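You operate a simulated robot arm through the tools that you are given. There is no shell and no other tool. Be economical: measure what you need, move in short steps, check, and stop when the job is done.

Carry out the task below with a simulated two-armed robot. There is one attempt and no reset: what you move stays moved.

## Task
Put the steel nut in the blue tub. Then open the ties drawer, put the red roll on the top of the work table away in the inside of the ties drawer and shut the drawer again. Then fetch the green clip and set it on the shelf of the parts bench. Then stack the steel can labelled "SEA" from the top of the forms desk on top of the steel can that says "rain". Then open the clips drawer, fetch the 20 A fuse from the top of the forms desk and set it in the inside of the clips drawer and shut the drawer again. Then open the freezer lid. Do these in the order given.

It is judged by the outcome, as a careful person would: the job done as asked, and still so three seconds after it is handed in. It fails if anything else is knocked over, pushed out of place, dropped, spilled or broken. A push-on lid holds only when it is set on centred and level and pressed home; a screw cap is set on level and turned clockwise until tight.

## Robot
Two 7-joint arms with two-finger parallel grippers on one trunk, on a base that drives. Base frame: it is fixed to the floor where the robot stands at the start and does not move with it; the origin is under the middle of the robot, x ahead of it, y to its left, z up. Units: m, rad, N and s.
The left shoulder is at the start at [0.07, 0.177, 1.17], the right one opposite. With the tool pointing down near the work surface each hand reaches from about 0.24 to 0.72 m from the robot's upright axis, wherever it stands, measured 20 degrees to its own side. Places, roughly: blue tub (24x18x10 cm) [-1.6, -1, 0.8]; clips drawer [-5.2, -2.7, 0.7]; freezer lid [-11.5, -7, 0.8]; fuse [-5.25, 0.25, 1]; green clip (5x3x6 cm) [-2, -0.2, 0.8]; inside of the clips drawer [-5.1, -2.7, 0.6]; inside of the ties drawer [-11.6, -4.7, 0.7]; red roll (6x6x3 cm) [-1.8, -0.7, 0.8]; shelf of the parts bench [-1, -3.8, 0.2]; steel can [-5.25, 0, 1]; steel nut (4x3x2 cm) [0.5, 0.2, 1.3]; ties drawer [-11.6, -4.7, 0.7]. Payload 3.43 kg a hand.
Tool frame (each hand has its own): the origin (TCP) lies between the finger pads and is the grasp point; the fingertips stand 0.03 m ahead of it; z points along the fingers, y is the line along which they close. The gripper opens to 0.094 m. The fingers are 0.028 m wide and 0.01 m thick; the gripper's body (0.05 by 0.096 m) begins 0.055 m behind the TCP.
Orientation is that of the tool frame in the base frame, as a unit quaternion [x, y, z, w]. With the fingers straight down and closing along the base's y, the tool's x points along the base's -x, its y along +y and its z along -z.

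## Interface
- The arms move only by the tool nudge_tool. It takes "left_rows", "right_rows" or both (then of equal length, played together; a hand with none holds still); each is a list of rows, each an object of numbers (a shift or turn left out is 0, a gripper value left out holds the last): "x", "y", "z": the shift along the tool's x, y, z in units of 300 mm (1.0 is 300 mm); "wx", "wy", "wz": the turn, a rotation vector about the tool's x, y, z in units of 120 degrees (1.0 is 120 degrees); "grip": the opening, from 0 (shut) to 1 (fully open). In form: [{"x": .., "y": .., "z": .., "wx": .., "wy": .., "wz": .., "grip": ..}, ...]. A call has 1 to 10 rows; each row is the pose to reach, as a shift and turn from the pose commanded when the call began, along the tool's axes at that moment. A call with a number of a shift or a turn outside -1 to 1 is refused whole. Each row takes 0.2 s and may step no farther than 0.05 m and 0.15 rad from the row before; otherwise, or with a gripper value out of range, the whole call is refused. Where a pose cannot be reached the arm comes as near as it can. A force on the tool above 40 N (or 10 N above the force at the start of the call, whichever is more), or a blocked arm, ends the call early, and 0.2 s more pass. Each finger travels about 0.153 m/s and halts on what it meets, pressing with about 26 N; the grip force reading is that of the motor and also rises with nothing between the fingers. The clock runs only during rows and for 0.2 s after the last one: add rows that repeat a pose to give the fingers time. It gives the time, the measured TCP pose, the force on the tool (base axes), the opening and the grip force at its end, in the units of the frame above (readings bear some noise), with the torque about the TCP (base axes, N m) and any sound that the robot's microphone picked up.
- Cameras (640 x 400 px; columns grow to the right, rows downward): "scene" is now at [0.1335, 0.0406, 1.4937]; the picture's right is [0.41, -0.91, 0.00], its down [-0.57, -0.26, -0.78] and it looks along [0.71, 0.32, -0.62] (base axes); focal length 288 px, centre (320, 200). "left" rides on the left gripper at [0.076, -0.014, -0.103] in its tool frame; the picture's right is [0.18, 0.98, 0.00], its down [-0.75, 0.14, -0.64] and it looks along [-0.63, 0.12, 0.77] (tool axes); focal length 243 px, centre (320, 200). "right" rides on the right gripper at [0.076, 0.014, -0.103] in its tool frame; the picture's right is [-0.19, 0.98, 0.00], its down [-0.75, -0.14, -0.64] and it looks along [-0.63, -0.12, 0.77] (tool axes); focal length 243 px, centre (320, 200). There is no depth. A picture from a camera that has moved, and an enlarged one, comes with that camera's place and axes in the base frame and with its lens. The place of the scene camera against the robot may be out by one fixed shift of up to 0.018 m in any direction.
- get_image(camera): a new picture of that camera. The clock stands still meanwhile.
- raise_lower(by): slides the trunk up (or, below 0, down) by that many m; the arms and the scene camera ride with it, the base frame stays. It gives what a move gives, with no picture.
- steer(legs): drives the robot by 1 to 6 legs, each [ahead, turn to the left] in m and rad, along the robot's own axes; the way and the turn of a leg run together, so that a leg with both is an arc; at most 1.5 m and 3.142 rad a leg. The arms and the cameras ride along, it lands a little off, and it stops where it bumps. It gives what a move gives.
- pan_tilt(pan, tilt): turns the head with the scene camera to pan (to the left, within 1.501 rad either way) and tilt (down, from -0.506 to 1.204), counted from straight ahead of the robot. It gives what a move gives.
- close_up(camera, box): a new picture of the part [left, top, right, bottom] of that camera's present view, enlarged. The clock stands still meanwhile.
- sign_off(): hands the job in; it is judged then, once.

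Work in short steps. Places have to be worked out from the pictures, the camera data and where the tool is seen: move nearer, look again, correct. Check each grasp and each placing, and mend what went wrong. You have 217 turns and 228 pictures in all, those below and enlarged ones among them. Open the grippers and draw the arms clear of the work before you hand the job in, unless the task says otherwise; then end with one line.

The tools are called after "Emit:" as name(argument=value, ...) on one line, values as JSON. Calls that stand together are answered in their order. nudge_tool: Moves the arms, as the interface text tells. Its arguments: {"type":"object","properties":{"left_rows":{"type":"array","items":{"type":"object","properties":{"x":{"type":"number"},"y":{"type":"number"},"z":{"type":"number"},"wx":{"type":"number"},"wy":{"type":"number"},"wz":{"type":"number"},"grip":{"type":"number"}}}},"right_rows":{"type":"array","items":{"type":"object","properties":{"x":{"type":"number"},"y":{"type":"number"},"z":{"type":"number"},"wx":{"type":"number"},"wy":{"type":"number"},"wz":{"type":"number"},"grip":{"type":"number"}}}}},"required":[]} The other tools are called the same way: raise_lower (by) slides the trunk up or down; steer (legs) drives the base; pan_tilt (pan, tilt) turns the head that bears the scene camera; get_image (camera) takes a picture; close_up (camera, box) takes an enlarged picture of a part of a camera's view; sign_off () hands the job in.

At the start:

```text
clock: 0.0
left_position: [0.3704, 0.3573, 0.9999]
left_orientation: [0.0, 1.0, -0.001, 0.0]
left_force: [0.1, 0.1, 0.6]
left_moment: [0.02, 0.01, 0.01]
left_finger_gap: 0.094
left_grip_force: 0.0
right_position: [0.2929, 0.027, 1.1503]
right_orientation: [0.0, 1.0, 0.001, 0.001]
right_force: [0.4, 0.0, -0.2]
right_moment: [-0.03, 0.0, 0.02]
right_finger_gap: 0.0939
right_grip_force: 0.1
trunk travel left (down, up): [-0.75, 0.09]
robot x, y, heading: [0.0005, 0.0008, 0.002]
head pan, tilt: [0.424, 0.675]
```

scene: 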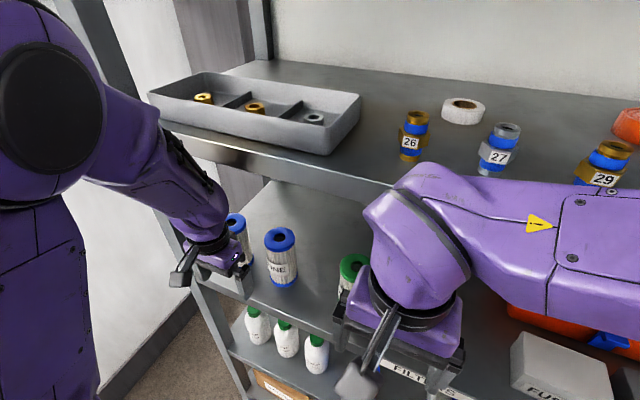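
right: 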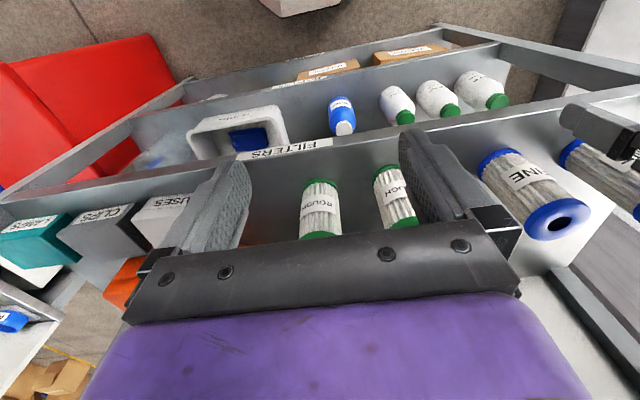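
left: 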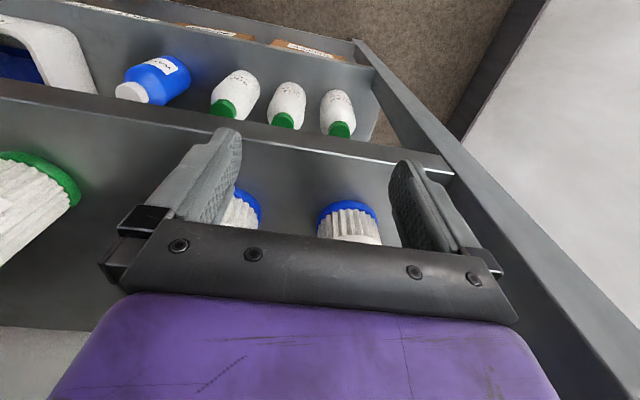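

I'll raise the trunk first and take a closer look at the tray with the nut.

Emit:
raise_lower(by=0.09)

Emit:
nudge_tool(left_rows=[{"z": -0.16, "x": 0.05}, {"z": -0.32, "x": 0.1}, {"z": -0.48, "x": 0.15}, {"z": -0.64, "x": 0.15}, {"z": -0.8, "x": 0.15}, {"z": -0.96, "x": 0.15}, {"z": -1.0, "x": 0.15}])

Emit:
get_image(camera="scene")

Emit:
get_image(camera="left")

```text
clock: 1.2
left_position: [0.3259, 0.3525, 1.0966]
left_orientation: [-0.01, 1.0, -0.004, -0.012]
left_force: [0.3, 0.1, 0.5]
left_moment: [0.0, -0.04, 0.01]
left_finger_gap: 0.094
left_grip_force: 0.1
right_position: [0.2664, 0.0228, 1.2537]
right_orientation: [-0.002, 1.0, 0.004, 0.011]
right_force: [-0.6, 0.1, 1.2]
right_moment: [0.09, -0.05, 0.01]
right_finger_gap: 0.0938
right_grip_force: 0.0
trunk travel left (down, up): [-0.842, -0.002]
robot x, y, heading: [-0.0012, 0.0006, 0.009]
head pan, tilt: [0.424, 0.675]
stopped: the force on the tool passed its limit at 50 N (the readings are from after the stop); the commanded pose is now the measured one
```

```text
refused: row 1 steps farther than a row can; nothing moved
```

```text
224 pictures are left
camera scene: at [0.0963, 0.0359, 1.5931], right [0.42, -0.91, 0.01], down [-0.55, -0.26, -0.79], along [0.72, 0.33, -0.61], focal length 288 px, centre (320, 200)
```

scene: 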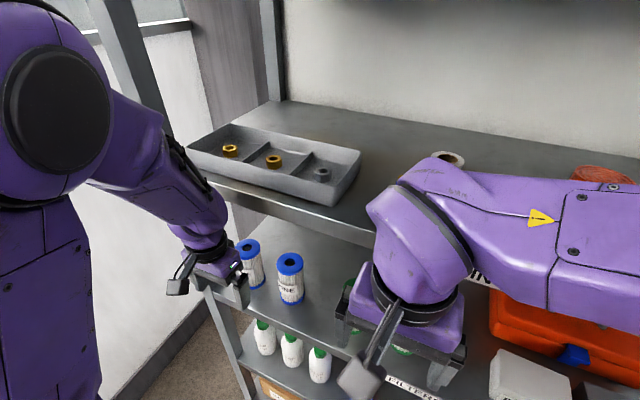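

```text
223 pictures are left
camera left: at [0.2516, 0.3372, 1.201], right [-0.2, 0.98, 0.0], down [0.77, 0.16, 0.62], along [0.61, 0.12, -0.78], focal length 243 px, centre (320, 200)
```

left: 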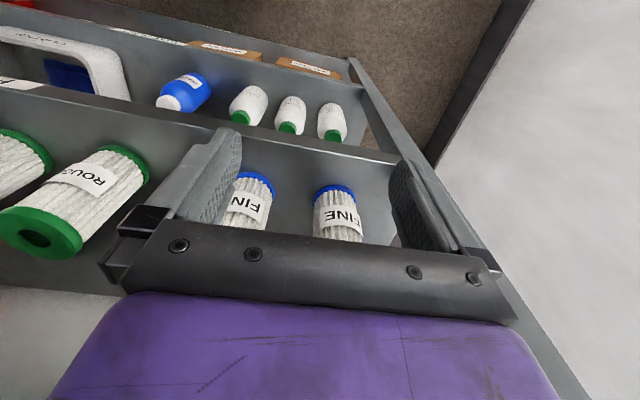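

The lift stopped on a force reading; I need to see whether anything was touched. I'll pan the head to view the right side of the shelf.

Emit:
pan_tilt(pan=-0.2, tilt=0.6)

Emit:
get_image(camera="scene")

Emit:
get_image(camera="right")

```text
clock: 2.2
left_position: [0.3367, 0.3543, 1.0866]
left_orientation: [-0.012, 1.0, -0.005, -0.016]
left_force: [-0.7, 0.0, 0.5]
left_moment: [-0.01, 0.0, 0.02]
left_finger_gap: 0.0938
left_grip_force: 0.1
right_position: [0.2803, 0.0255, 1.2449]
right_orientation: [-0.004, 1.0, 0.003, 0.005]
right_force: [0.7, -0.7, -0.4]
right_moment: [-0.01, -0.03, 0.01]
right_finger_gap: 0.0938
right_grip_force: 0.0
trunk travel left (down, up): [-0.842, -0.002]
robot x, y, heading: [0.0002, 0.0007, 0.011]
head pan, tilt: [-0.201, 0.6]
```

```text
222 pictures are left
camera scene: at [0.1273, -0.0153, 1.5934], right [-0.19, -0.98, 0.0], down [-0.55, 0.11, -0.83], along [0.82, -0.15, -0.56], focal length 288 px, centre (320, 200)
```

scene: 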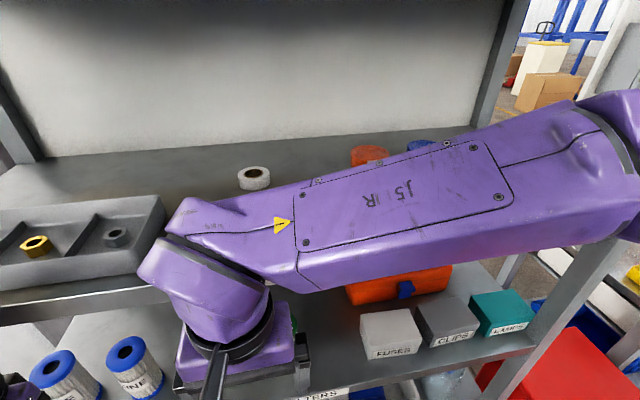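

```text
221 pictures are left
camera right: at [0.202, 0.0387, 1.3463], right [0.18, 0.98, 0.01], down [0.75, -0.14, 0.65], along [0.64, -0.11, -0.76], focal length 243 px, centre (320, 200)
```

right: 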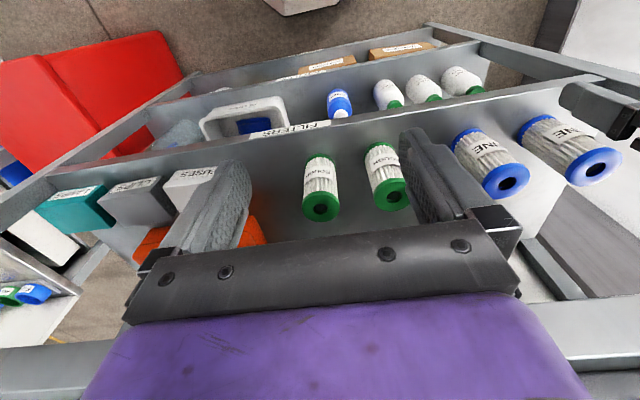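

Triangulating, the nut is near [0.46, 0.195, 1.34] and the shelf's front edge is near x≈0.385, so the left wrist caught the shelf edge. Nothing appears shifted. I'll back off 0.2 m before lifting the left hand.

Emit:
steer(legs=[[-0.2, 0.0]])

Emit:
nudge_tool(left_rows=[{"z": -0.15}, {"z": -0.3}, {"z": -0.45}, {"z": -0.6}, {"z": -0.75}, {"z": -0.9}, {"z": -1.0}])

Emit:
pan_tilt(pan=0.2, tilt=0.5)

Emit:
get_image(camera="scene")

Emit:
get_image(camera="left")

```text
clock: 2.9
left_position: [0.335, 0.3538, 1.0855]
left_orientation: [-0.011, 1.0, -0.007, -0.024]
left_force: [0.5, 0.3, 0.2]
left_moment: [-0.01, -0.02, 0.03]
left_finger_gap: 0.0942
left_grip_force: 0.1
right_position: [0.2835, 0.0268, 1.2467]
right_orientation: [-0.004, 1.0, 0.002, 0.003]
right_force: [-0.5, -1.3, -0.6]
right_moment: [0.0, 0.02, 0.0]
right_finger_gap: 0.0942
right_grip_force: 0.1
trunk travel left (down, up): [-0.842, -0.002]
robot x, y, heading: [-0.0022, 0.0016, 0.014]
head pan, tilt: [-0.201, 0.6]
stopped in leg 1: the robot was blocked; the commanded pose is now the measured one
```

```text
clock: 3.6
left_position: [0.3491, 0.3568, 1.1716]
left_orientation: [-0.012, 0.999, -0.009, -0.034]
left_force: [8.5, -4.7, -18.8]
left_moment: [0.62, 1.68, -0.1]
left_finger_gap: 0.0942
left_grip_force: 0.1
left hand out of reach, approached as far as the arm can: row 3
right_position: [0.2943, 0.0286, 1.244]
right_orientation: [-0.002, 1.0, 0.001, -0.001]
right_force: [0.3, 1.2, 0.1]
right_moment: [0.02, -0.03, -0.02]
right_finger_gap: 0.0943
right_grip_force: 0.1
trunk travel left (down, up): [-0.842, -0.002]
robot x, y, heading: [-0.0036, -0.0036, 0.011]
head pan, tilt: [-0.201, 0.6]
stopped in row 3 (left hand): the force on the tool passed its limit at 85 N (the readings are from after the stop); the commanded pose is now the measured one
```

```text
clock: 4.4
left_position: [0.3484, 0.3569, 1.1738]
left_orientation: [-0.013, 0.999, -0.008, -0.034]
left_force: [-1.0, -5.9, -29.2]
left_moment: [0.92, 1.26, -0.24]
left_finger_gap: 0.0942
left_grip_force: 0.0
right_position: [0.2943, 0.0285, 1.242]
right_orientation: [-0.003, 1.0, 0.001, -0.001]
right_force: [-0.6, -0.8, -0.8]
right_moment: [0.0, 0.02, 0.02]
right_finger_gap: 0.094
right_grip_force: 0.1
trunk travel left (down, up): [-0.842, -0.002]
robot x, y, heading: [-0.0009, -0.0005, 0.007]
head pan, tilt: [0.201, 0.499]
```

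```text
220 pictures are left
camera scene: at [0.1466, 0.0255, 1.6005], right [0.21, -0.98, 0.0], down [-0.47, -0.1, -0.88], along [0.86, 0.18, -0.48], focal length 288 px, centre (320, 200)
```

scene: 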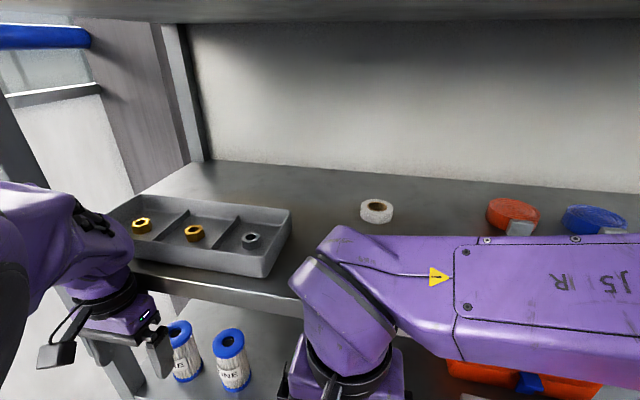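

```text
219 pictures are left
camera left: at [0.2795, 0.3429, 1.2788], right [-0.21, 0.98, 0.0], down [0.79, 0.17, 0.59], along [0.57, 0.12, -0.81], focal length 243 px, centre (320, 200)
```

left: 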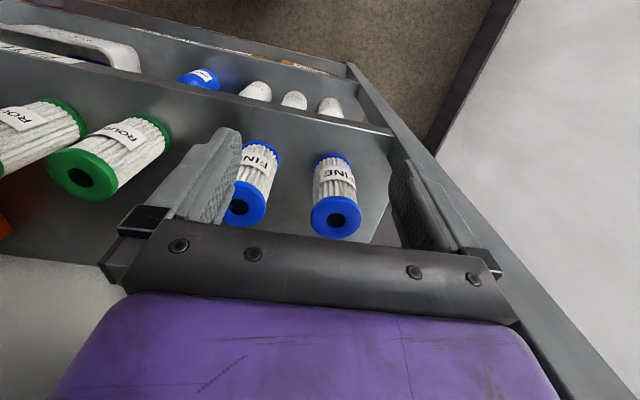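

The base was blocked from backing and the left hand still reads 29 N of downward push. I'll look at where the left arm is, and behind.

Emit:
pan_tilt(pan=0.9, tilt=0.6)

Emit:
get_image(camera="scene")

Emit:
pan_tilt(pan=1.5, tilt=0.6)

Emit:
get_image(camera="scene")

Emit:
pan_tilt(pan=-1.4, tilt=0.6)

Emit:
get_image(camera="scene")

```text
clock: 5.5
left_position: [0.3491, 0.3563, 1.1713]
left_orientation: [-0.013, 0.999, -0.009, -0.034]
left_force: [-4.1, -9.5, -41.9]
left_moment: [1.43, 1.38, -0.48]
left_finger_gap: 0.0939
left_grip_force: 0.1
right_position: [0.294, 0.0292, 1.2424]
right_orientation: [-0.002, 1.0, 0.0, -0.001]
right_force: [-0.1, -0.3, -0.7]
right_moment: [0.01, 0.01, 0.01]
right_finger_gap: 0.0942
right_grip_force: 0.0
trunk travel left (down, up): [-0.842, -0.002]
robot x, y, heading: [-0.0004, 0.0032, 0.008]
head pan, tilt: [0.901, 0.6]
```

```text
218 pictures are left
camera scene: at [0.112, 0.0764, 1.5915], right [0.79, -0.61, 0.0], down [-0.35, -0.45, -0.82], along [0.51, 0.65, -0.57], focal length 288 px, centre (320, 200)
```

scene: 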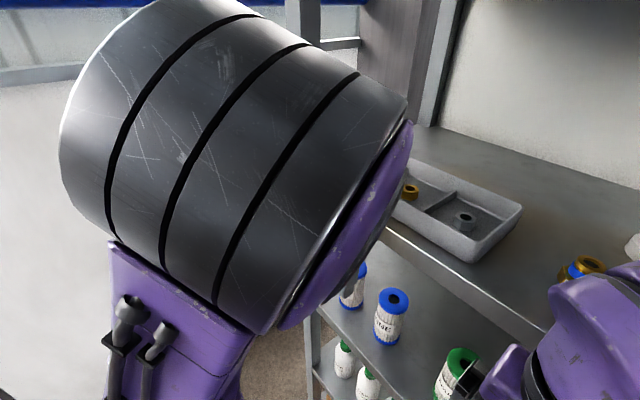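

```text
clock: 6.5
left_position: [0.3486, 0.357, 1.1714]
left_orientation: [-0.014, 0.999, -0.009, -0.035]
left_force: [-3.0, -9.7, -43.5]
left_moment: [1.43, 1.45, -0.47]
left_finger_gap: 0.094
left_grip_force: 0.1
right_position: [0.2939, 0.0289, 1.2425]
right_orientation: [-0.002, 1.0, 0.001, -0.001]
right_force: [0.1, 0.1, -0.1]
right_moment: [0.01, 0.0, 0.02]
right_finger_gap: 0.0942
right_grip_force: 0.2
trunk travel left (down, up): [-0.842, -0.002]
robot x, y, heading: [-0.0007, -0.0003, 0.011]
head pan, tilt: [1.499, 0.6]
```

```text
217 pictures are left
camera scene: at [0.0634, 0.095, 1.5917], right [1.0, -0.06, 0.0], down [-0.04, -0.56, -0.82], along [0.05, 0.82, -0.57], focal length 288 px, centre (320, 200)
```

scene: 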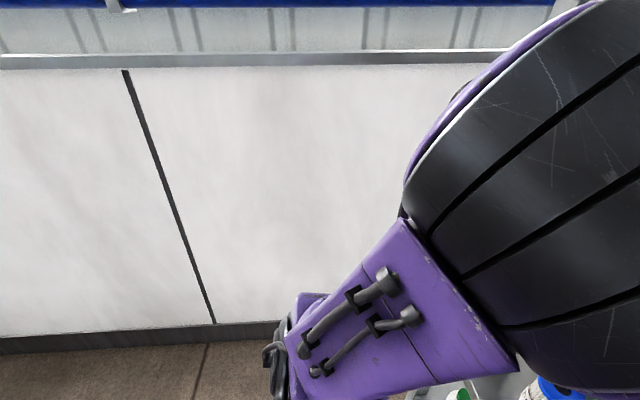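

```text
clock: 9.0
left_position: [0.3485, 0.3569, 1.1712]
left_orientation: [-0.014, 0.999, -0.008, -0.034]
left_force: [-4.5, -6.9, -41.6]
left_moment: [1.27, 1.47, -0.36]
left_finger_gap: 0.094
left_grip_force: 0.0
right_position: [0.294, 0.0299, 1.2427]
right_orientation: [-0.002, 1.0, 0.001, -0.001]
right_force: [0.4, -0.1, 0.0]
right_moment: [0.02, 0.01, 0.01]
right_finger_gap: 0.0941
right_grip_force: 0.1
trunk travel left (down, up): [-0.842, -0.002]
robot x, y, heading: [-0.0028, 0.0005, 0.004]
head pan, tilt: [-1.4, 0.6]
```

```text
216 pictures are left
camera scene: at [0.0738, -0.0798, 1.5919], right [-0.98, -0.18, 0.0], down [-0.1, 0.55, -0.83], along [0.15, -0.81, -0.56], focal length 288 px, centre (320, 200)
```

scene: 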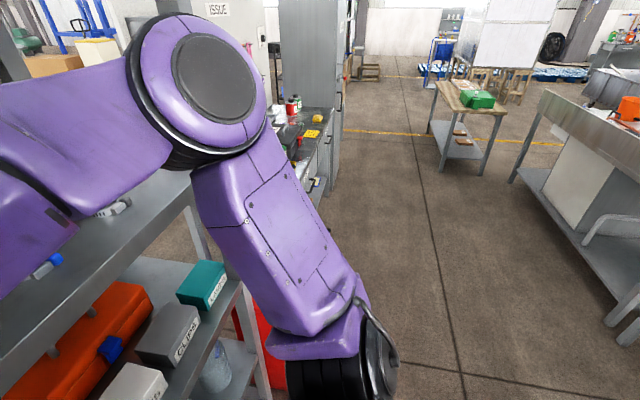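

The left wrist is likely pressed up against the underside/edge of the shelf. I'll lower it and draw it backwards to relieve it.

Emit:
nudge_tool(left_rows=[{"z": 0.1}, {"z": 0.2}, {"z": 0.2, "x": 0.1}, {"z": 0.2, "x": 0.2}, {"z": 0.2, "x": 0.3}])

Emit:
pan_tilt(pan=0.5, tilt=0.75)

Emit:
get_image(camera="scene")

```text
clock: 10.2
left_position: [0.2704, 0.3614, 1.1245]
left_orientation: [-0.013, 0.999, -0.017, -0.029]
left_force: [-0.1, 0.4, 0.2]
left_moment: [-0.01, -0.02, 0.0]
left_finger_gap: 0.0938
left_grip_force: 0.0
left hand out of reach, approached as far as the arm can: row 5
right_position: [0.2894, 0.0282, 1.2444]
right_orientation: [-0.002, 1.0, 0.001, 0.0]
right_force: [-0.2, 0.6, 0.5]
right_moment: [-0.01, 0.03, 0.0]
right_finger_gap: 0.094
right_grip_force: 0.0
trunk travel left (down, up): [-0.842, -0.002]
robot x, y, heading: [-0.0044, 0.0008, 0.005]
head pan, tilt: [-1.4, 0.6]
```

```text
clock: 12.1
left_position: [0.2702, 0.3618, 1.1227]
left_orientation: [-0.016, 0.999, -0.016, -0.033]
left_force: [0.2, 0.0, -0.3]
left_moment: [0.02, 0.0, 0.01]
left_finger_gap: 0.0942
left_grip_force: 0.0
right_position: [0.2917, 0.0276, 1.2439]
right_orientation: [-0.004, 1.0, 0.001, 0.0]
right_force: [0.0, -0.3, 0.0]
right_moment: [0.02, 0.0, 0.01]
right_finger_gap: 0.0938
right_grip_force: 0.0
trunk travel left (down, up): [-0.842, -0.002]
robot x, y, heading: [-0.0037, -0.0021, 0.008]
head pan, tilt: [0.499, 0.75]
```

```text
215 pictures are left
camera scene: at [0.1266, 0.0457, 1.5791], right [0.49, -0.87, 0.0], down [-0.6, -0.33, -0.73], along [0.64, 0.36, -0.68], focal length 288 px, centre (320, 200)
```

scene: 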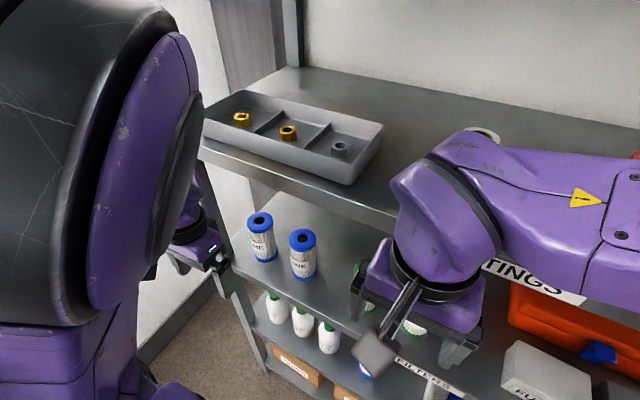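

The left hand is free now. I'll try backing up again.

Emit:
steer(legs=[[-0.15, 0.0]])

Emit:
get_image(camera="scene")

```text
clock: 13.5
left_position: [0.1256, 0.361, 1.1237]
left_orientation: [-0.013, 0.999, -0.017, -0.036]
left_force: [0.2, -0.1, 0.2]
left_moment: [0.0, 0.01, -0.02]
left_finger_gap: 0.0942
left_grip_force: 0.0
right_position: [0.1443, 0.0247, 1.2449]
right_orientation: [0.0, 1.0, 0.001, -0.001]
right_force: [1.0, 0.2, -0.3]
right_moment: [-0.01, -0.01, 0.0]
right_finger_gap: 0.094
right_grip_force: 0.1
trunk travel left (down, up): [-0.842, -0.002]
robot x, y, heading: [-0.1516, -0.0002, 0.009]
head pan, tilt: [0.499, 0.75]
```

```text
214 pictures are left
camera scene: at [-0.0199, 0.0448, 1.5788], right [0.49, -0.87, 0.0], down [-0.6, -0.33, -0.73], along [0.64, 0.36, -0.68], focal length 288 px, centre (320, 200)
```

scene: 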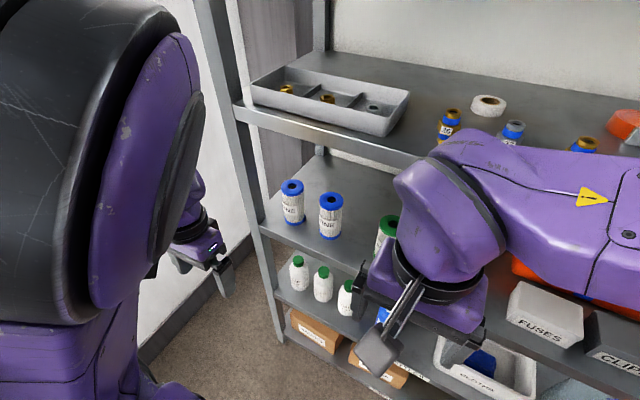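

The cans and everything on the shelf stand as before. Now I raise the left hand straight up in the free space, straightening its tilt.

Emit:
nudge_tool(left_rows=[{"z": -0.15}, {"z": -0.3}, {"z": -0.45}, {"z": -0.6}, {"z": -0.75}, {"z": -0.9}, {"z": -1.0}, {"z": -1.0, "wx": -0.016, "wy": -0.034, "wz": 0.012}])

Emit:
get_image(camera="left")

```text
clock: 15.3
left_position: [0.1724, 0.4152, 1.4417]
left_orientation: [-0.002, 1.0, -0.005, 0.002]
left_force: [1.4, -0.7, -0.1]
left_moment: [0.0, -0.04, 0.03]
left_finger_gap: 0.0941
left_grip_force: 0.1
left hand out of reach, approached as far as the arm can: row 1, 2, 3, 4, 5, 6, 7, 8
right_position: [0.1427, 0.0264, 1.2458]
right_orientation: [0.0, 1.0, 0.001, 0.0]
right_force: [-0.4, 0.2, -0.5]
right_moment: [-0.01, 0.01, -0.03]
right_finger_gap: 0.0941
right_grip_force: 0.1
trunk travel left (down, up): [-0.842, -0.002]
robot x, y, heading: [-0.148, 0.0014, 0.007]
head pan, tilt: [0.499, 0.75]
```

```text
213 pictures are left
camera left: at [0.095, 0.4016, 1.5425], right [-0.19, 0.98, -0.01], down [0.75, 0.15, 0.64], along [0.63, 0.11, -0.76], focal length 243 px, centre (320, 200)
```

left: 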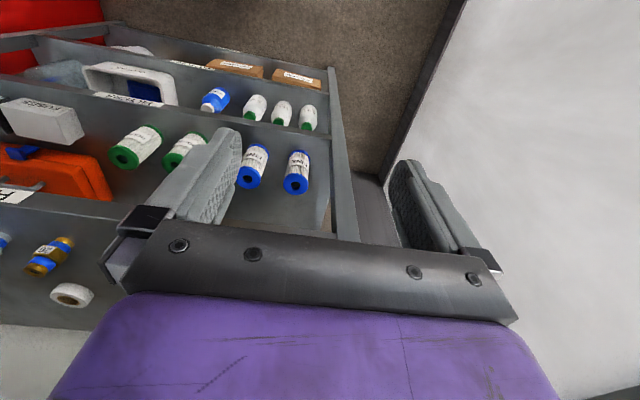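

I need to know about the upper shelf above the tray, so I look up a bit.

Emit:
pan_tilt(pan=0.3, tilt=0.15)

Emit:
get_image(camera="scene")

```text
clock: 16.3
left_position: [0.1717, 0.4147, 1.4399]
left_orientation: [-0.002, 1.0, -0.005, -0.001]
left_force: [-0.3, 0.1, -0.5]
left_moment: [-0.01, 0.03, -0.01]
left_finger_gap: 0.0939
left_grip_force: 0.0
right_position: [0.1418, 0.0255, 1.2459]
right_orientation: [0.0, 1.0, 0.001, 0.0]
right_force: [0.1, 0.1, 1.0]
right_moment: [0.02, -0.04, -0.02]
right_finger_gap: 0.0941
right_grip_force: 0.0
trunk travel left (down, up): [-0.842, -0.002]
robot x, y, heading: [-0.1513, -0.0008, 0.01]
head pan, tilt: [0.3, 0.15]
```

```text
212 pictures are left
camera scene: at [-0.0077, 0.0326, 1.6334], right [0.3, -0.95, 0.0], down [-0.14, -0.05, -0.99], along [0.94, 0.3, -0.15], focal length 288 px, centre (320, 200)
```

scene: 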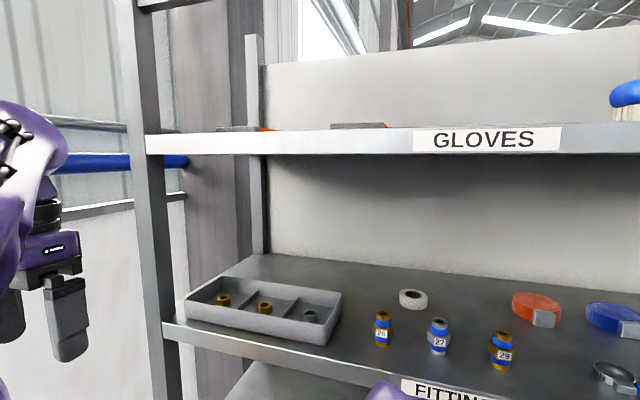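

The upper shelf underside is ~z 1.636, the tray shelf ~1.31, so I'll come in with the fingers pitched ~35° forward. First tilt and line up in y in the free space.

Emit:
nudge_tool(left_rows=[{"y": -0.14, "wy": -0.058, "z": -0.02, "grip": 0.65}, {"y": -0.28, "wy": -0.116, "z": -0.04}, {"y": -0.42, "wy": -0.175, "z": -0.06}, {"y": -0.56, "wy": -0.233, "z": -0.08}, {"y": -0.7, "wy": -0.292, "z": -0.1}, {"y": -0.7, "wy": -0.292, "z": -0.1}])

Emit:
get_image(camera="left")

Emit:
pan_tilt(pan=0.35, tilt=0.4)

Emit:
get_image(camera="scene")

```text
clock: 17.7
left_position: [0.2999, 0.2699, 1.6121]
left_orientation: [-0.004, 0.953, -0.005, 0.303]
left_force: [-0.2, 0.0, 1.1]
left_moment: [-0.06, 0.0, -0.04]
left_finger_gap: 0.0609
left_grip_force: 0.0
left hand out of reach, approached as far as the arm can: row 1, 2, 3, 4, 5, 6
right_position: [0.1407, 0.0242, 1.2456]
right_orientation: [0.0, 1.0, 0.002, 0.0]
right_force: [0.4, 0.6, 0.2]
right_moment: [0.0, 0.02, -0.01]
right_finger_gap: 0.0941
right_grip_force: 0.1
trunk travel left (down, up): [-0.842, -0.002]
robot x, y, heading: [-0.1468, -0.0006, 0.006]
head pan, tilt: [0.3, 0.15]
```

```text
211 pictures are left
camera left: at [0.1796, 0.2568, 1.6516], right [-0.15, 0.98, -0.12], down [0.24, 0.15, 0.96], along [0.96, 0.12, -0.26], focal length 243 px, centre (320, 200)
```

left: 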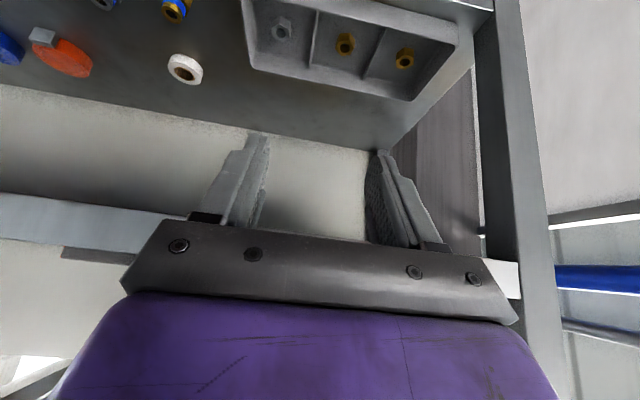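

```text
clock: 18.4
left_position: [0.3005, 0.2723, 1.6112]
left_orientation: [-0.002, 0.953, -0.007, 0.304]
left_force: [0.0, 0.1, -0.2]
left_moment: [0.0, -0.01, 0.02]
left_finger_gap: 0.0611
left_grip_force: 0.0
right_position: [0.142, 0.0257, 1.2458]
right_orientation: [0.0, 1.0, 0.001, 0.0]
right_force: [0.0, 1.3, -0.6]
right_moment: [-0.02, 0.0, 0.02]
right_finger_gap: 0.0939
right_grip_force: 0.1
trunk travel left (down, up): [-0.842, -0.002]
robot x, y, heading: [-0.1503, -0.0035, 0.007]
head pan, tilt: [0.351, 0.4]
```

```text
210 pictures are left
camera scene: at [-0.0092, 0.0383, 1.6103], right [0.35, -0.94, 0.0], down [-0.36, -0.14, -0.92], along [0.86, 0.32, -0.39], focal length 288 px, centre (320, 200)
```

scene: 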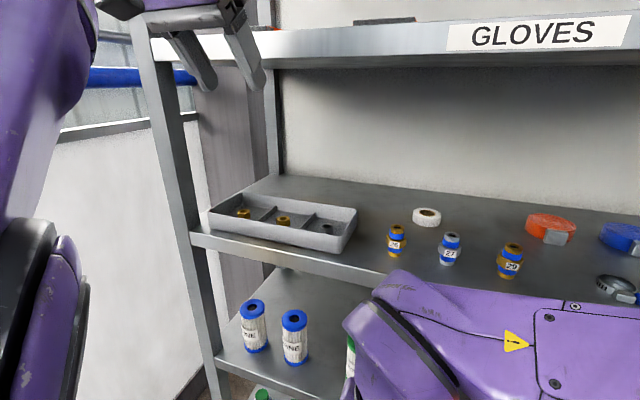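

The commanded pose was out of reach (too close in), so the hand drifted up to z 1.61. I probe with a small downward step to see how the commanded pose relates.

Emit:
nudge_tool(left_rows=[{"x": 0.05, "z": 0.07}, {"x": 0.1, "z": 0.14}, {"x": 0.1, "z": 0.14}])

```text
clock: 19.2
left_position: [0.3271, 0.2887, 1.5761]
left_orientation: [-0.004, 0.953, -0.004, 0.302]
left_force: [-0.3, -0.9, -0.5]
left_moment: [-0.01, -0.04, -0.02]
left_finger_gap: 0.0612
left_grip_force: 0.1
left hand out of reach, approached as far as the arm can: row 1, 2, 3
right_position: [0.1413, 0.0252, 1.2453]
right_orientation: [0.0, 1.0, 0.002, 0.001]
right_force: [0.6, 0.2, 0.1]
right_moment: [-0.03, -0.04, 0.0]
right_finger_gap: 0.0939
right_grip_force: 0.1
trunk travel left (down, up): [-0.842, -0.002]
robot x, y, heading: [-0.1499, -0.0019, 0.006]
head pan, tilt: [0.351, 0.4]
```

Commands are relative to the unreachable virtual pose. I back up 0.1 m for safety, then bring the hand forward until it is reachable.

Emit:
steer(legs=[[-0.1, 0.0]])

Emit:
nudge_tool(left_rows=[{"x": -0.11, "z": 0.077}, {"x": -0.22, "z": 0.153}, {"x": -0.33, "z": 0.23}, {"x": -0.44, "z": 0.306}, {"x": -0.44, "z": 0.306}])

```text
clock: 20.4
left_position: [0.2326, 0.2873, 1.5755]
left_orientation: [-0.003, 0.954, -0.005, 0.301]
left_force: [1.0, 0.8, -0.4]
left_moment: [0.02, 0.0, 0.01]
left_finger_gap: 0.0612
left_grip_force: 0.0
right_position: [0.047, 0.0242, 1.2451]
right_orientation: [0.0, 1.0, 0.002, -0.002]
right_force: [-0.3, 0.0, 0.7]
right_moment: [0.01, 0.01, 0.03]
right_finger_gap: 0.094
right_grip_force: 0.1
trunk travel left (down, up): [-0.842, -0.002]
robot x, y, heading: [-0.2503, -0.0042, 0.004]
head pan, tilt: [0.351, 0.4]
```

```text
clock: 21.6
left_position: [0.3549, 0.3089, 1.5586]
left_orientation: [-0.002, 0.953, -0.006, 0.303]
left_force: [-0.3, 0.1, -0.4]
left_moment: [0.01, -0.04, 0.02]
left_finger_gap: 0.0609
left_grip_force: 0.1
left hand out of reach, approached as far as the arm can: row 3, 4, 5
right_position: [0.0423, 0.0245, 1.2459]
right_orientation: [0.002, 1.0, 0.001, 0.0]
right_force: [0.4, 0.1, 0.2]
right_moment: [0.01, 0.03, -0.01]
right_finger_gap: 0.0937
right_grip_force: 0.0
trunk travel left (down, up): [-0.842, -0.002]
robot x, y, heading: [-0.2551, -0.0014, 0.01]
head pan, tilt: [0.351, 0.4]
```

Now it's at the far limit (0.68 m radius, high). I lower it toward z≈1.47 and slightly right.

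Emit:
nudge_tool(left_rows=[{"x": 0.075, "z": 0.07, "y": -0.056}, {"x": 0.15, "z": 0.14, "y": -0.112}, {"x": 0.227, "z": 0.21, "y": -0.17}, {"x": 0.227, "z": 0.21, "y": -0.17}])

Emit:
get_image(camera="left")

```text
clock: 22.6
left_position: [0.3345, 0.2568, 1.4688]
left_orientation: [-0.003, 0.953, -0.006, 0.303]
left_force: [0.0, 1.0, -0.8]
left_moment: [-0.02, 0.04, 0.01]
left_finger_gap: 0.0609
left_grip_force: 0.0
right_position: [0.0423, 0.0236, 1.2448]
right_orientation: [0.001, 1.0, 0.001, 0.0]
right_force: [-0.5, -0.6, 0.1]
right_moment: [-0.03, -0.02, -0.01]
right_finger_gap: 0.0941
right_grip_force: 0.1
trunk travel left (down, up): [-0.842, -0.002]
robot x, y, heading: [-0.2447, -0.0009, 0.007]
head pan, tilt: [0.351, 0.4]
```

```text
209 pictures are left
camera left: at [0.2125, 0.2419, 1.5086], right [-0.15, 0.98, -0.12], down [0.24, 0.15, 0.96], along [0.96, 0.12, -0.26], focal length 243 px, centre (320, 200)
```

left: 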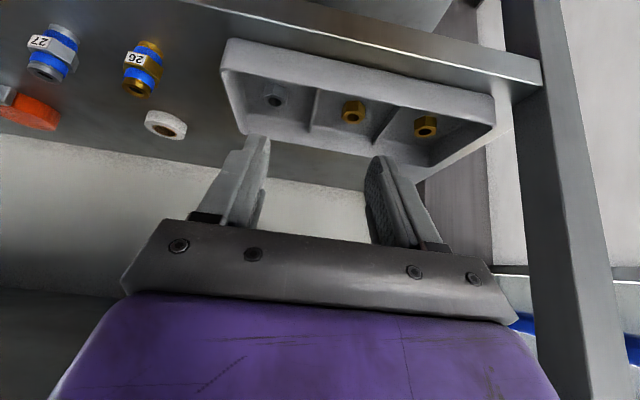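

Triangulated from the hand camera, the nut is near [0.469, 0.207, 1.325]. I drive 0.1 m forward to bring it in reach, then align and look closely.

Emit:
steer(legs=[[0.1, 0.0]])

Emit:
nudge_tool(left_rows=[{"y": -0.08}, {"y": -0.165}, {"y": -0.165}])

Emit:
get_image(camera="left")

Emit:
close_up(camera="scene", box=[150, 100, 470, 300])

```text
clock: 23.7
left_position: [0.4269, 0.2586, 1.4735]
left_orientation: [-0.004, 0.952, -0.006, 0.305]
left_force: [-1.1, -1.2, 0.3]
left_moment: [0.0, 0.01, 0.03]
left_finger_gap: 0.0612
left_grip_force: 0.0
right_position: [0.1362, 0.0247, 1.2475]
right_orientation: [0.0, 1.0, 0.0, 0.003]
right_force: [-0.1, -0.5, -0.3]
right_moment: [0.0, -0.04, 0.02]
right_finger_gap: 0.0939
right_grip_force: 0.1
trunk travel left (down, up): [-0.842, -0.002]
robot x, y, heading: [-0.1474, 0.0, 0.011]
head pan, tilt: [0.351, 0.4]
```

```text
clock: 24.5
left_position: [0.4364, 0.2086, 1.472]
left_orientation: [-0.004, 0.953, -0.005, 0.302]
left_force: [0.8, -0.4, 0.2]
left_moment: [-0.03, 0.02, -0.02]
left_finger_gap: 0.061
left_grip_force: 0.1
right_position: [0.1432, 0.0261, 1.245]
right_orientation: [0.0, 1.0, 0.001, -0.001]
right_force: [0.3, -0.2, -0.2]
right_moment: [0.01, 0.03, -0.01]
right_finger_gap: 0.0942
right_grip_force: 0.1
trunk travel left (down, up): [-0.842, -0.002]
robot x, y, heading: [-0.1513, 0.0009, 0.008]
head pan, tilt: [0.351, 0.4]
```

```text
208 pictures are left
camera left: at [0.3146, 0.1955, 1.5119], right [-0.15, 0.98, -0.12], down [0.25, 0.15, 0.96], along [0.96, 0.12, -0.27], focal length 243 px, centre (320, 200)
```

left: 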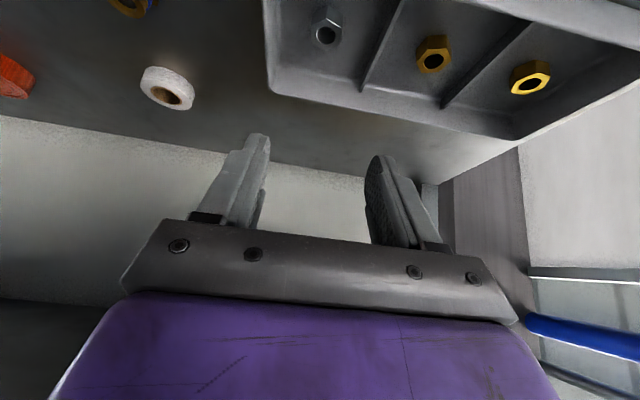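

```text
2.00 times, centred on (310, 200) of scene
camera zoom: at [-0.0065, 0.0382, 1.6099], right [0.35, -0.94, 0.0], down [-0.37, -0.14, -0.92], along [0.86, 0.32, -0.39], focal length 577 px, centre (340, 200)
```

zoom: 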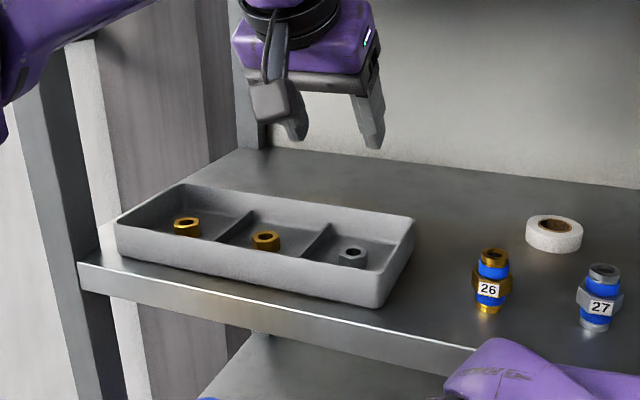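

The nut sits centred in its compartment at about [0.469, 0.205, 1.325]. I narrow the fingers and go most of the way down, then look.

Emit:
nudge_tool(left_rows=[{"x": 0.045, "z": 0.085, "grip": 0.52}, {"x": 0.09, "z": 0.17, "y": -0.006}, {"x": 0.135, "z": 0.255, "y": -0.012}, {"x": 0.135, "z": 0.255, "y": -0.012}])

Emit:
get_image(camera="left")

Emit:
close_up(camera="scene", box=[180, 130, 420, 280])

```text
clock: 25.5
left_position: [0.4436, 0.2038, 1.3873]
left_orientation: [-0.003, 0.953, -0.007, 0.303]
left_force: [-0.4, 0.6, 0.3]
left_moment: [0.04, -0.01, -0.03]
left_finger_gap: 0.0489
left_grip_force: 0.1
right_position: [0.1405, 0.0243, 1.2452]
right_orientation: [0.001, 1.0, 0.001, 0.0]
right_force: [-0.1, 0.4, -0.2]
right_moment: [0.03, -0.04, -0.02]
right_finger_gap: 0.094
right_grip_force: 0.1
trunk travel left (down, up): [-0.842, -0.002]
robot x, y, heading: [-0.1507, -0.0035, 0.007]
head pan, tilt: [0.351, 0.4]
```

```text
206 pictures are left
camera left: at [0.3217, 0.1901, 1.4262], right [-0.15, 0.98, -0.12], down [0.24, 0.15, 0.96], along [0.96, 0.12, -0.26], focal length 243 px, centre (320, 200)
```

left: 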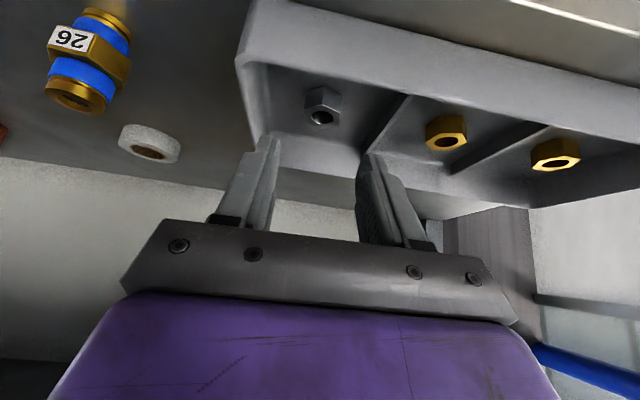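

```text
2.67 times, centred on (300, 205) of scene
camera zoom: at [-0.0102, 0.0371, 1.6103], right [0.35, -0.94, 0.0], down [-0.36, -0.14, -0.92], along [0.86, 0.32, -0.39], focal length 769 px, centre (373, 187)
```

zoom: 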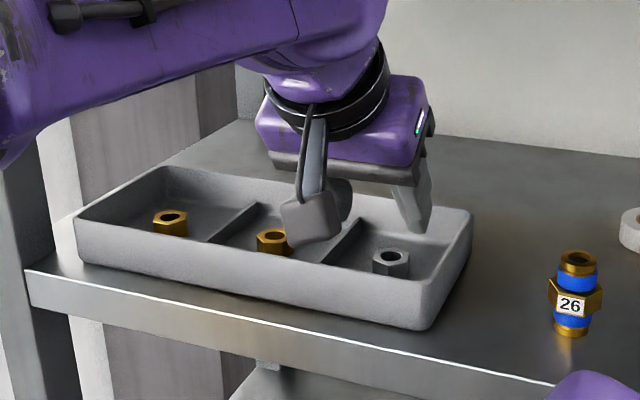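

Aligned in y. I descend the last ~3.4 cm and slightly forward, with fingers around the nut.

Emit:
nudge_tool(left_rows=[{"x": 0.013, "z": 0.04}, {"x": 0.026, "z": 0.08}, {"x": 0.036, "z": 0.108}, {"x": 0.036, "z": 0.108}])

Emit:
get_image(camera="left")

Emit:
close_up(camera="scene", box=[180, 130, 420, 280])

```text
clock: 26.5
left_position: [0.4543, 0.2026, 1.3538]
left_orientation: [-0.002, 0.953, -0.006, 0.302]
left_force: [-0.5, -0.6, 0.2]
left_moment: [0.01, 0.01, 0.03]
left_finger_gap: 0.0488
left_grip_force: 0.1
right_position: [0.1416, 0.0261, 1.2458]
right_orientation: [0.0, 1.0, 0.001, 0.0]
right_force: [-0.5, 0.4, -0.2]
right_moment: [-0.01, 0.02, -0.01]
right_finger_gap: 0.0942
right_grip_force: 0.1
trunk travel left (down, up): [-0.842, -0.002]
robot x, y, heading: [-0.1512, 0.0002, 0.007]
head pan, tilt: [0.351, 0.4]
```

```text
204 pictures are left
camera left: at [0.3334, 0.1892, 1.3927], right [-0.15, 0.98, -0.12], down [0.24, 0.15, 0.96], along [0.96, 0.12, -0.26], focal length 243 px, centre (320, 200)
```

left: 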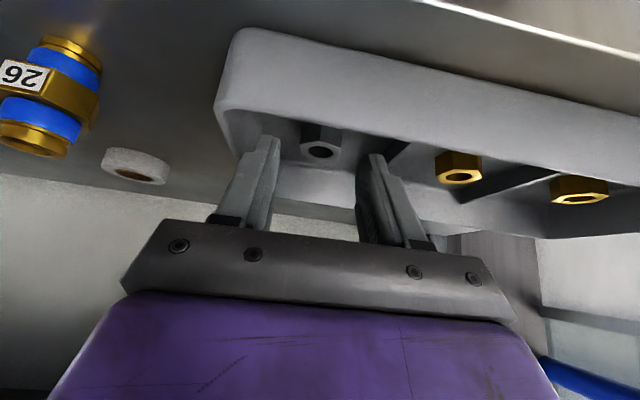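

```text
2.67 times, centred on (300, 205) of scene
camera zoom: at [-0.0092, 0.0373, 1.6102], right [0.35, -0.94, 0.0], down [-0.36, -0.14, -0.92], along [0.86, 0.32, -0.39], focal length 769 px, centre (373, 187)
```

zoom: 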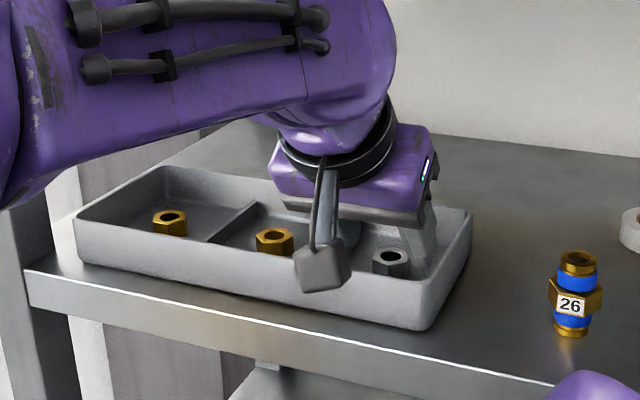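

The nut is centred between the fingers, but the tips seem level with its top. I lower about 14 mm more.

Emit:
nudge_tool(left_rows=[{"x": 0.02, "z": 0.015}, {"x": 0.038, "z": 0.03}, {"x": 0.038, "z": 0.03}])

Emit:
get_image(camera="left")

Emit:
close_up(camera="scene", box=[250, 170, 390, 260])

```text
clock: 27.3
left_position: [0.4512, 0.2023, 1.3403]
left_orientation: [-0.004, 0.953, -0.006, 0.303]
left_force: [0.0, 0.5, 0.7]
left_moment: [-0.04, -0.01, 0.0]
left_finger_gap: 0.049
left_grip_force: 0.1
right_position: [0.142, 0.0256, 1.2451]
right_orientation: [-0.001, 1.0, 0.001, 0.0]
right_force: [0.6, -0.1, -0.5]
right_moment: [0.02, 0.01, -0.03]
right_finger_gap: 0.0941
right_grip_force: 0.1
trunk travel left (down, up): [-0.842, -0.002]
robot x, y, heading: [-0.1536, 0.0005, 0.006]
head pan, tilt: [0.351, 0.4]
```

```text
202 pictures are left
camera left: at [0.3294, 0.1888, 1.3786], right [-0.15, 0.98, -0.12], down [0.24, 0.15, 0.96], along [0.96, 0.12, -0.26], focal length 243 px, centre (320, 200)
```

left: 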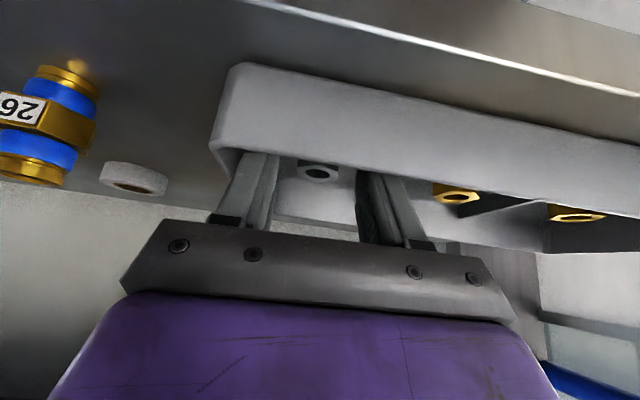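

```text
4.44 times, centred on (320, 215) of scene
camera zoom: at [-0.0093, 0.0371, 1.6103], right [0.35, -0.94, 0.0], down [-0.36, -0.14, -0.92], along [0.86, 0.32, -0.39], focal length 1282 px, centre (320, 133)
```

zoom: 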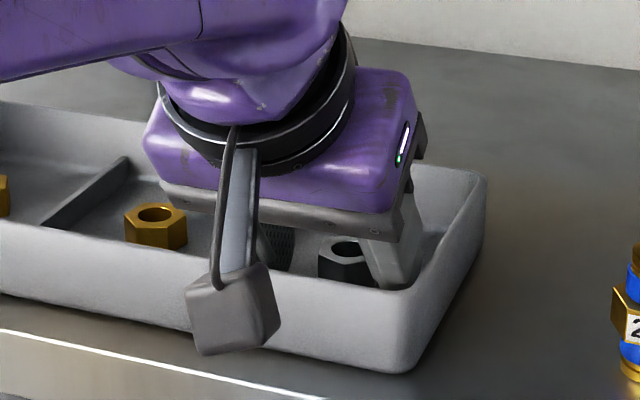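

Fingers straddle the nut near the tray floor. Closing.

Emit:
nudge_tool(left_rows=[{"grip": 0.2}, {"grip": 0.1}, {"grip": 0.1}])

Emit:
close_up(camera="scene", box=[250, 170, 390, 260])

```text
clock: 28.1
left_position: [0.4516, 0.2024, 1.3392]
left_orientation: [-0.003, 0.953, -0.006, 0.303]
left_force: [-0.1, 0.2, 1.0]
left_moment: [-0.03, -0.02, -0.03]
left_finger_gap: 0.0267
left_grip_force: 26.5
right_position: [0.1416, 0.0244, 1.2451]
right_orientation: [0.0, 1.0, 0.001, 0.0]
right_force: [-0.2, -0.1, 0.8]
right_moment: [-0.04, 0.01, -0.02]
right_finger_gap: 0.0939
right_grip_force: 0.0
trunk travel left (down, up): [-0.842, -0.002]
robot x, y, heading: [-0.149, -0.004, 0.008]
head pan, tilt: [0.351, 0.4]
```

```text
4.44 times, centred on (320, 215) of scene
camera zoom: at [-0.0093, 0.0372, 1.6102], right [0.35, -0.94, 0.0], down [-0.36, -0.14, -0.92], along [0.86, 0.32, -0.39], focal length 1282 px, centre (320, 133)
```

zoom: 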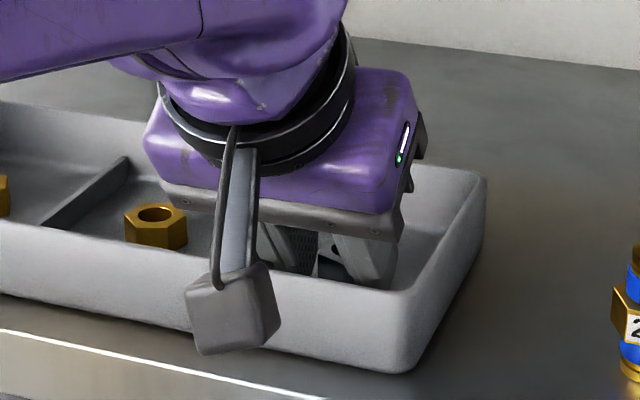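

Gripped (gap 26.7 mm). Lift straight up 9 cm and then back the base out.

Emit:
nudge_tool(left_rows=[{"x": -0.058, "z": -0.082}, {"x": -0.116, "z": -0.163}, {"x": -0.173, "z": -0.245}, {"x": -0.173, "z": -0.245}])

Emit:
steer(legs=[[-0.35, 0.0]])

Emit:
get_image(camera="scene")

Emit:
get_image(camera="left")

```text
clock: 29.1
left_position: [0.4514, 0.2032, 1.4282]
left_orientation: [-0.003, 0.953, -0.005, 0.303]
left_force: [0.0, -1.1, -0.2]
left_moment: [-0.02, 0.07, 0.0]
left_finger_gap: 0.0266
left_grip_force: 26.5
right_position: [0.1413, 0.0258, 1.2459]
right_orientation: [-0.001, 1.0, 0.001, 0.0]
right_force: [-0.3, -1.1, -0.2]
right_moment: [0.03, -0.01, 0.02]
right_finger_gap: 0.0939
right_grip_force: 0.1
trunk travel left (down, up): [-0.842, -0.002]
robot x, y, heading: [-0.1487, -0.0023, 0.008]
head pan, tilt: [0.351, 0.4]
```

```text
clock: 31.4
left_position: [0.1029, 0.1971, 1.4289]
left_orientation: [0.0, 0.953, -0.007, 0.301]
left_force: [0.4, 0.9, -0.3]
left_moment: [0.04, 0.02, -0.02]
left_finger_gap: 0.0263
left_grip_force: 25.7
right_position: [-0.2092, 0.0214, 1.2459]
right_orientation: [0.003, 1.0, 0.001, -0.001]
right_force: [-0.2, -1.0, 0.1]
right_moment: [0.01, 0.05, 0.01]
right_finger_gap: 0.0936
right_grip_force: 0.0
trunk travel left (down, up): [-0.842, -0.002]
robot x, y, heading: [-0.5064, -0.0029, -0.0]
head pan, tilt: [0.351, 0.4]
```

```text
199 pictures are left
camera scene: at [-0.359, 0.0344, 1.6099], right [0.35, -0.94, 0.0], down [-0.37, -0.13, -0.92], along [0.86, 0.32, -0.39], focal length 288 px, centre (320, 200)
```

scene: 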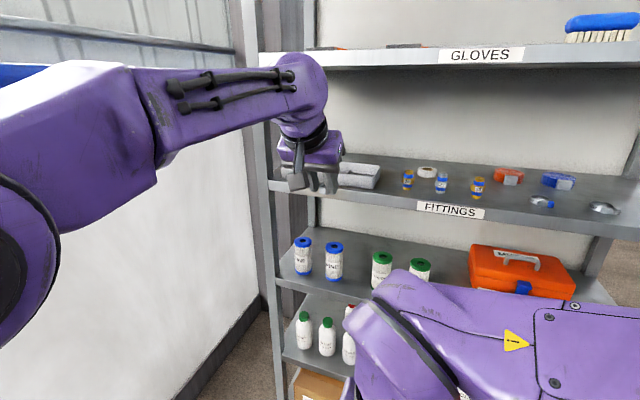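

```text
198 pictures are left
camera left: at [-0.0192, 0.1843, 1.4674], right [-0.15, 0.98, -0.12], down [0.25, 0.15, 0.96], along [0.96, 0.11, -0.27], focal length 243 px, centre (320, 200)
```

left: 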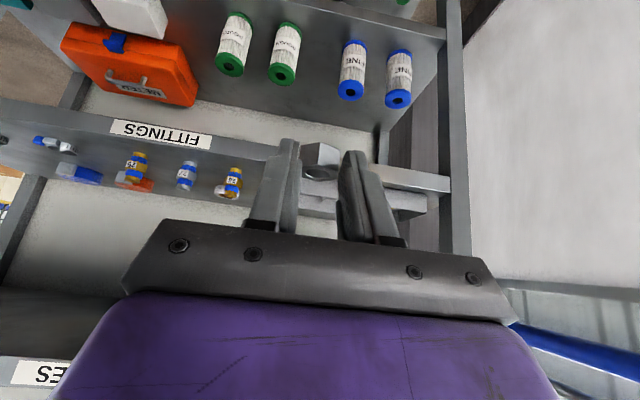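

The nut is held and everything on the rack is in order. I turn right 1.5 rad to look at the rest of the room.

Emit:
steer(legs=[[0, -1.5]])

Emit:
pan_tilt(pan=-0.9, tilt=0.45)

Emit:
get_image(camera="scene")

Emit:
pan_tilt(pan=0.0, tilt=0.4)

Emit:
get_image(camera="scene")

```text
clock: 35.5
left_position: [-0.2706, -0.595, 1.4287]
left_orientation: [0.655, 0.692, -0.213, 0.215]
left_force: [0.2, -0.3, -0.5]
left_moment: [0.0, -0.03, 0.03]
left_finger_gap: 0.0257
left_grip_force: 26.1
right_position: [-0.4628, -0.2945, 1.245]
right_orientation: [0.69, 0.724, 0.0, 0.0]
right_force: [0.2, -0.5, 0.5]
right_moment: [-0.02, 0.01, 0.03]
right_finger_gap: 0.0937
right_grip_force: 0.0
trunk travel left (down, up): [-0.842, -0.002]
robot x, y, heading: [-0.5065, -0.007, -1.521]
head pan, tilt: [0.351, 0.4]
```

```text
clock: 37.0
left_position: [-0.27, -0.5962, 1.4279]
left_orientation: [0.655, 0.692, -0.213, 0.215]
left_force: [-0.1, -0.2, -0.8]
left_moment: [0.06, 0.02, -0.03]
left_finger_gap: 0.0257
left_grip_force: 25.7
right_position: [-0.4638, -0.2943, 1.2443]
right_orientation: [0.689, 0.724, 0.001, 0.001]
right_force: [0.5, -0.2, 0.6]
right_moment: [-0.02, 0.0, 0.01]
right_finger_gap: 0.0941
right_grip_force: 0.0
trunk travel left (down, up): [-0.842, -0.002]
robot x, y, heading: [-0.5049, -0.0047, -1.515]
head pan, tilt: [-0.901, 0.45]
```

```text
197 pictures are left
camera scene: at [-0.5646, -0.1094, 1.6056], right [-0.67, 0.75, 0.0], down [0.32, 0.29, -0.9], along [-0.67, -0.6, -0.44], focal length 288 px, centre (320, 200)
```

scene: 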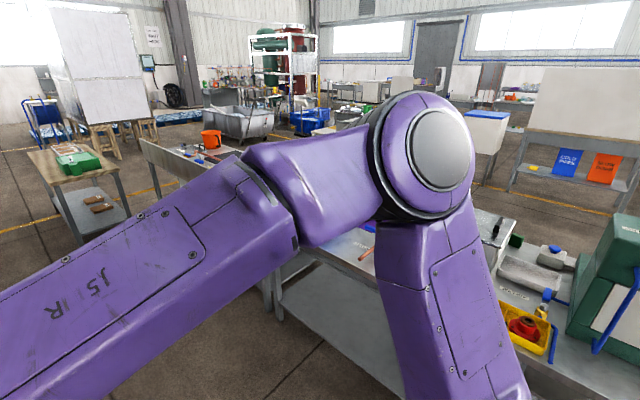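

```text
clock: 38.1
left_position: [-0.2705, -0.5955, 1.4292]
left_orientation: [0.655, 0.693, -0.213, 0.215]
left_force: [1.0, -0.5, 0.1]
left_moment: [0.02, -0.03, -0.02]
left_finger_gap: 0.0256
left_grip_force: 25.8
right_position: [-0.4633, -0.2941, 1.244]
right_orientation: [0.689, 0.724, 0.0, 0.001]
right_force: [0.4, 0.2, 0.3]
right_moment: [-0.01, 0.02, 0.02]
right_finger_gap: 0.0939
right_grip_force: 0.2
trunk travel left (down, up): [-0.842, -0.002]
robot x, y, heading: [-0.5064, -0.0016, -1.514]
head pan, tilt: [0.0, 0.4]
```

```text
196 pictures are left
camera scene: at [-0.4907, -0.1406, 1.6102], right [-1.0, -0.06, 0.0], down [-0.02, 0.39, -0.92], along [0.05, -0.92, -0.39], focal length 288 px, centre (320, 200)
```

scene: 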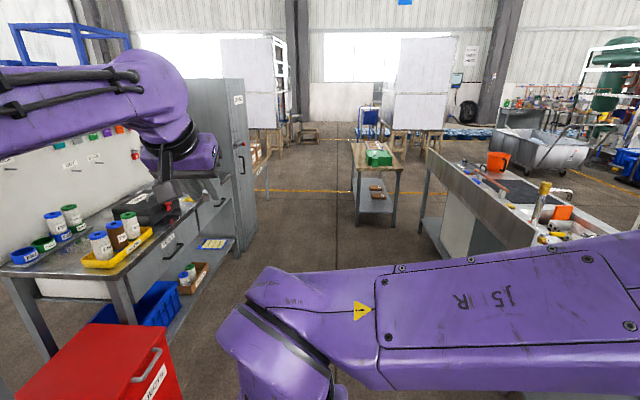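

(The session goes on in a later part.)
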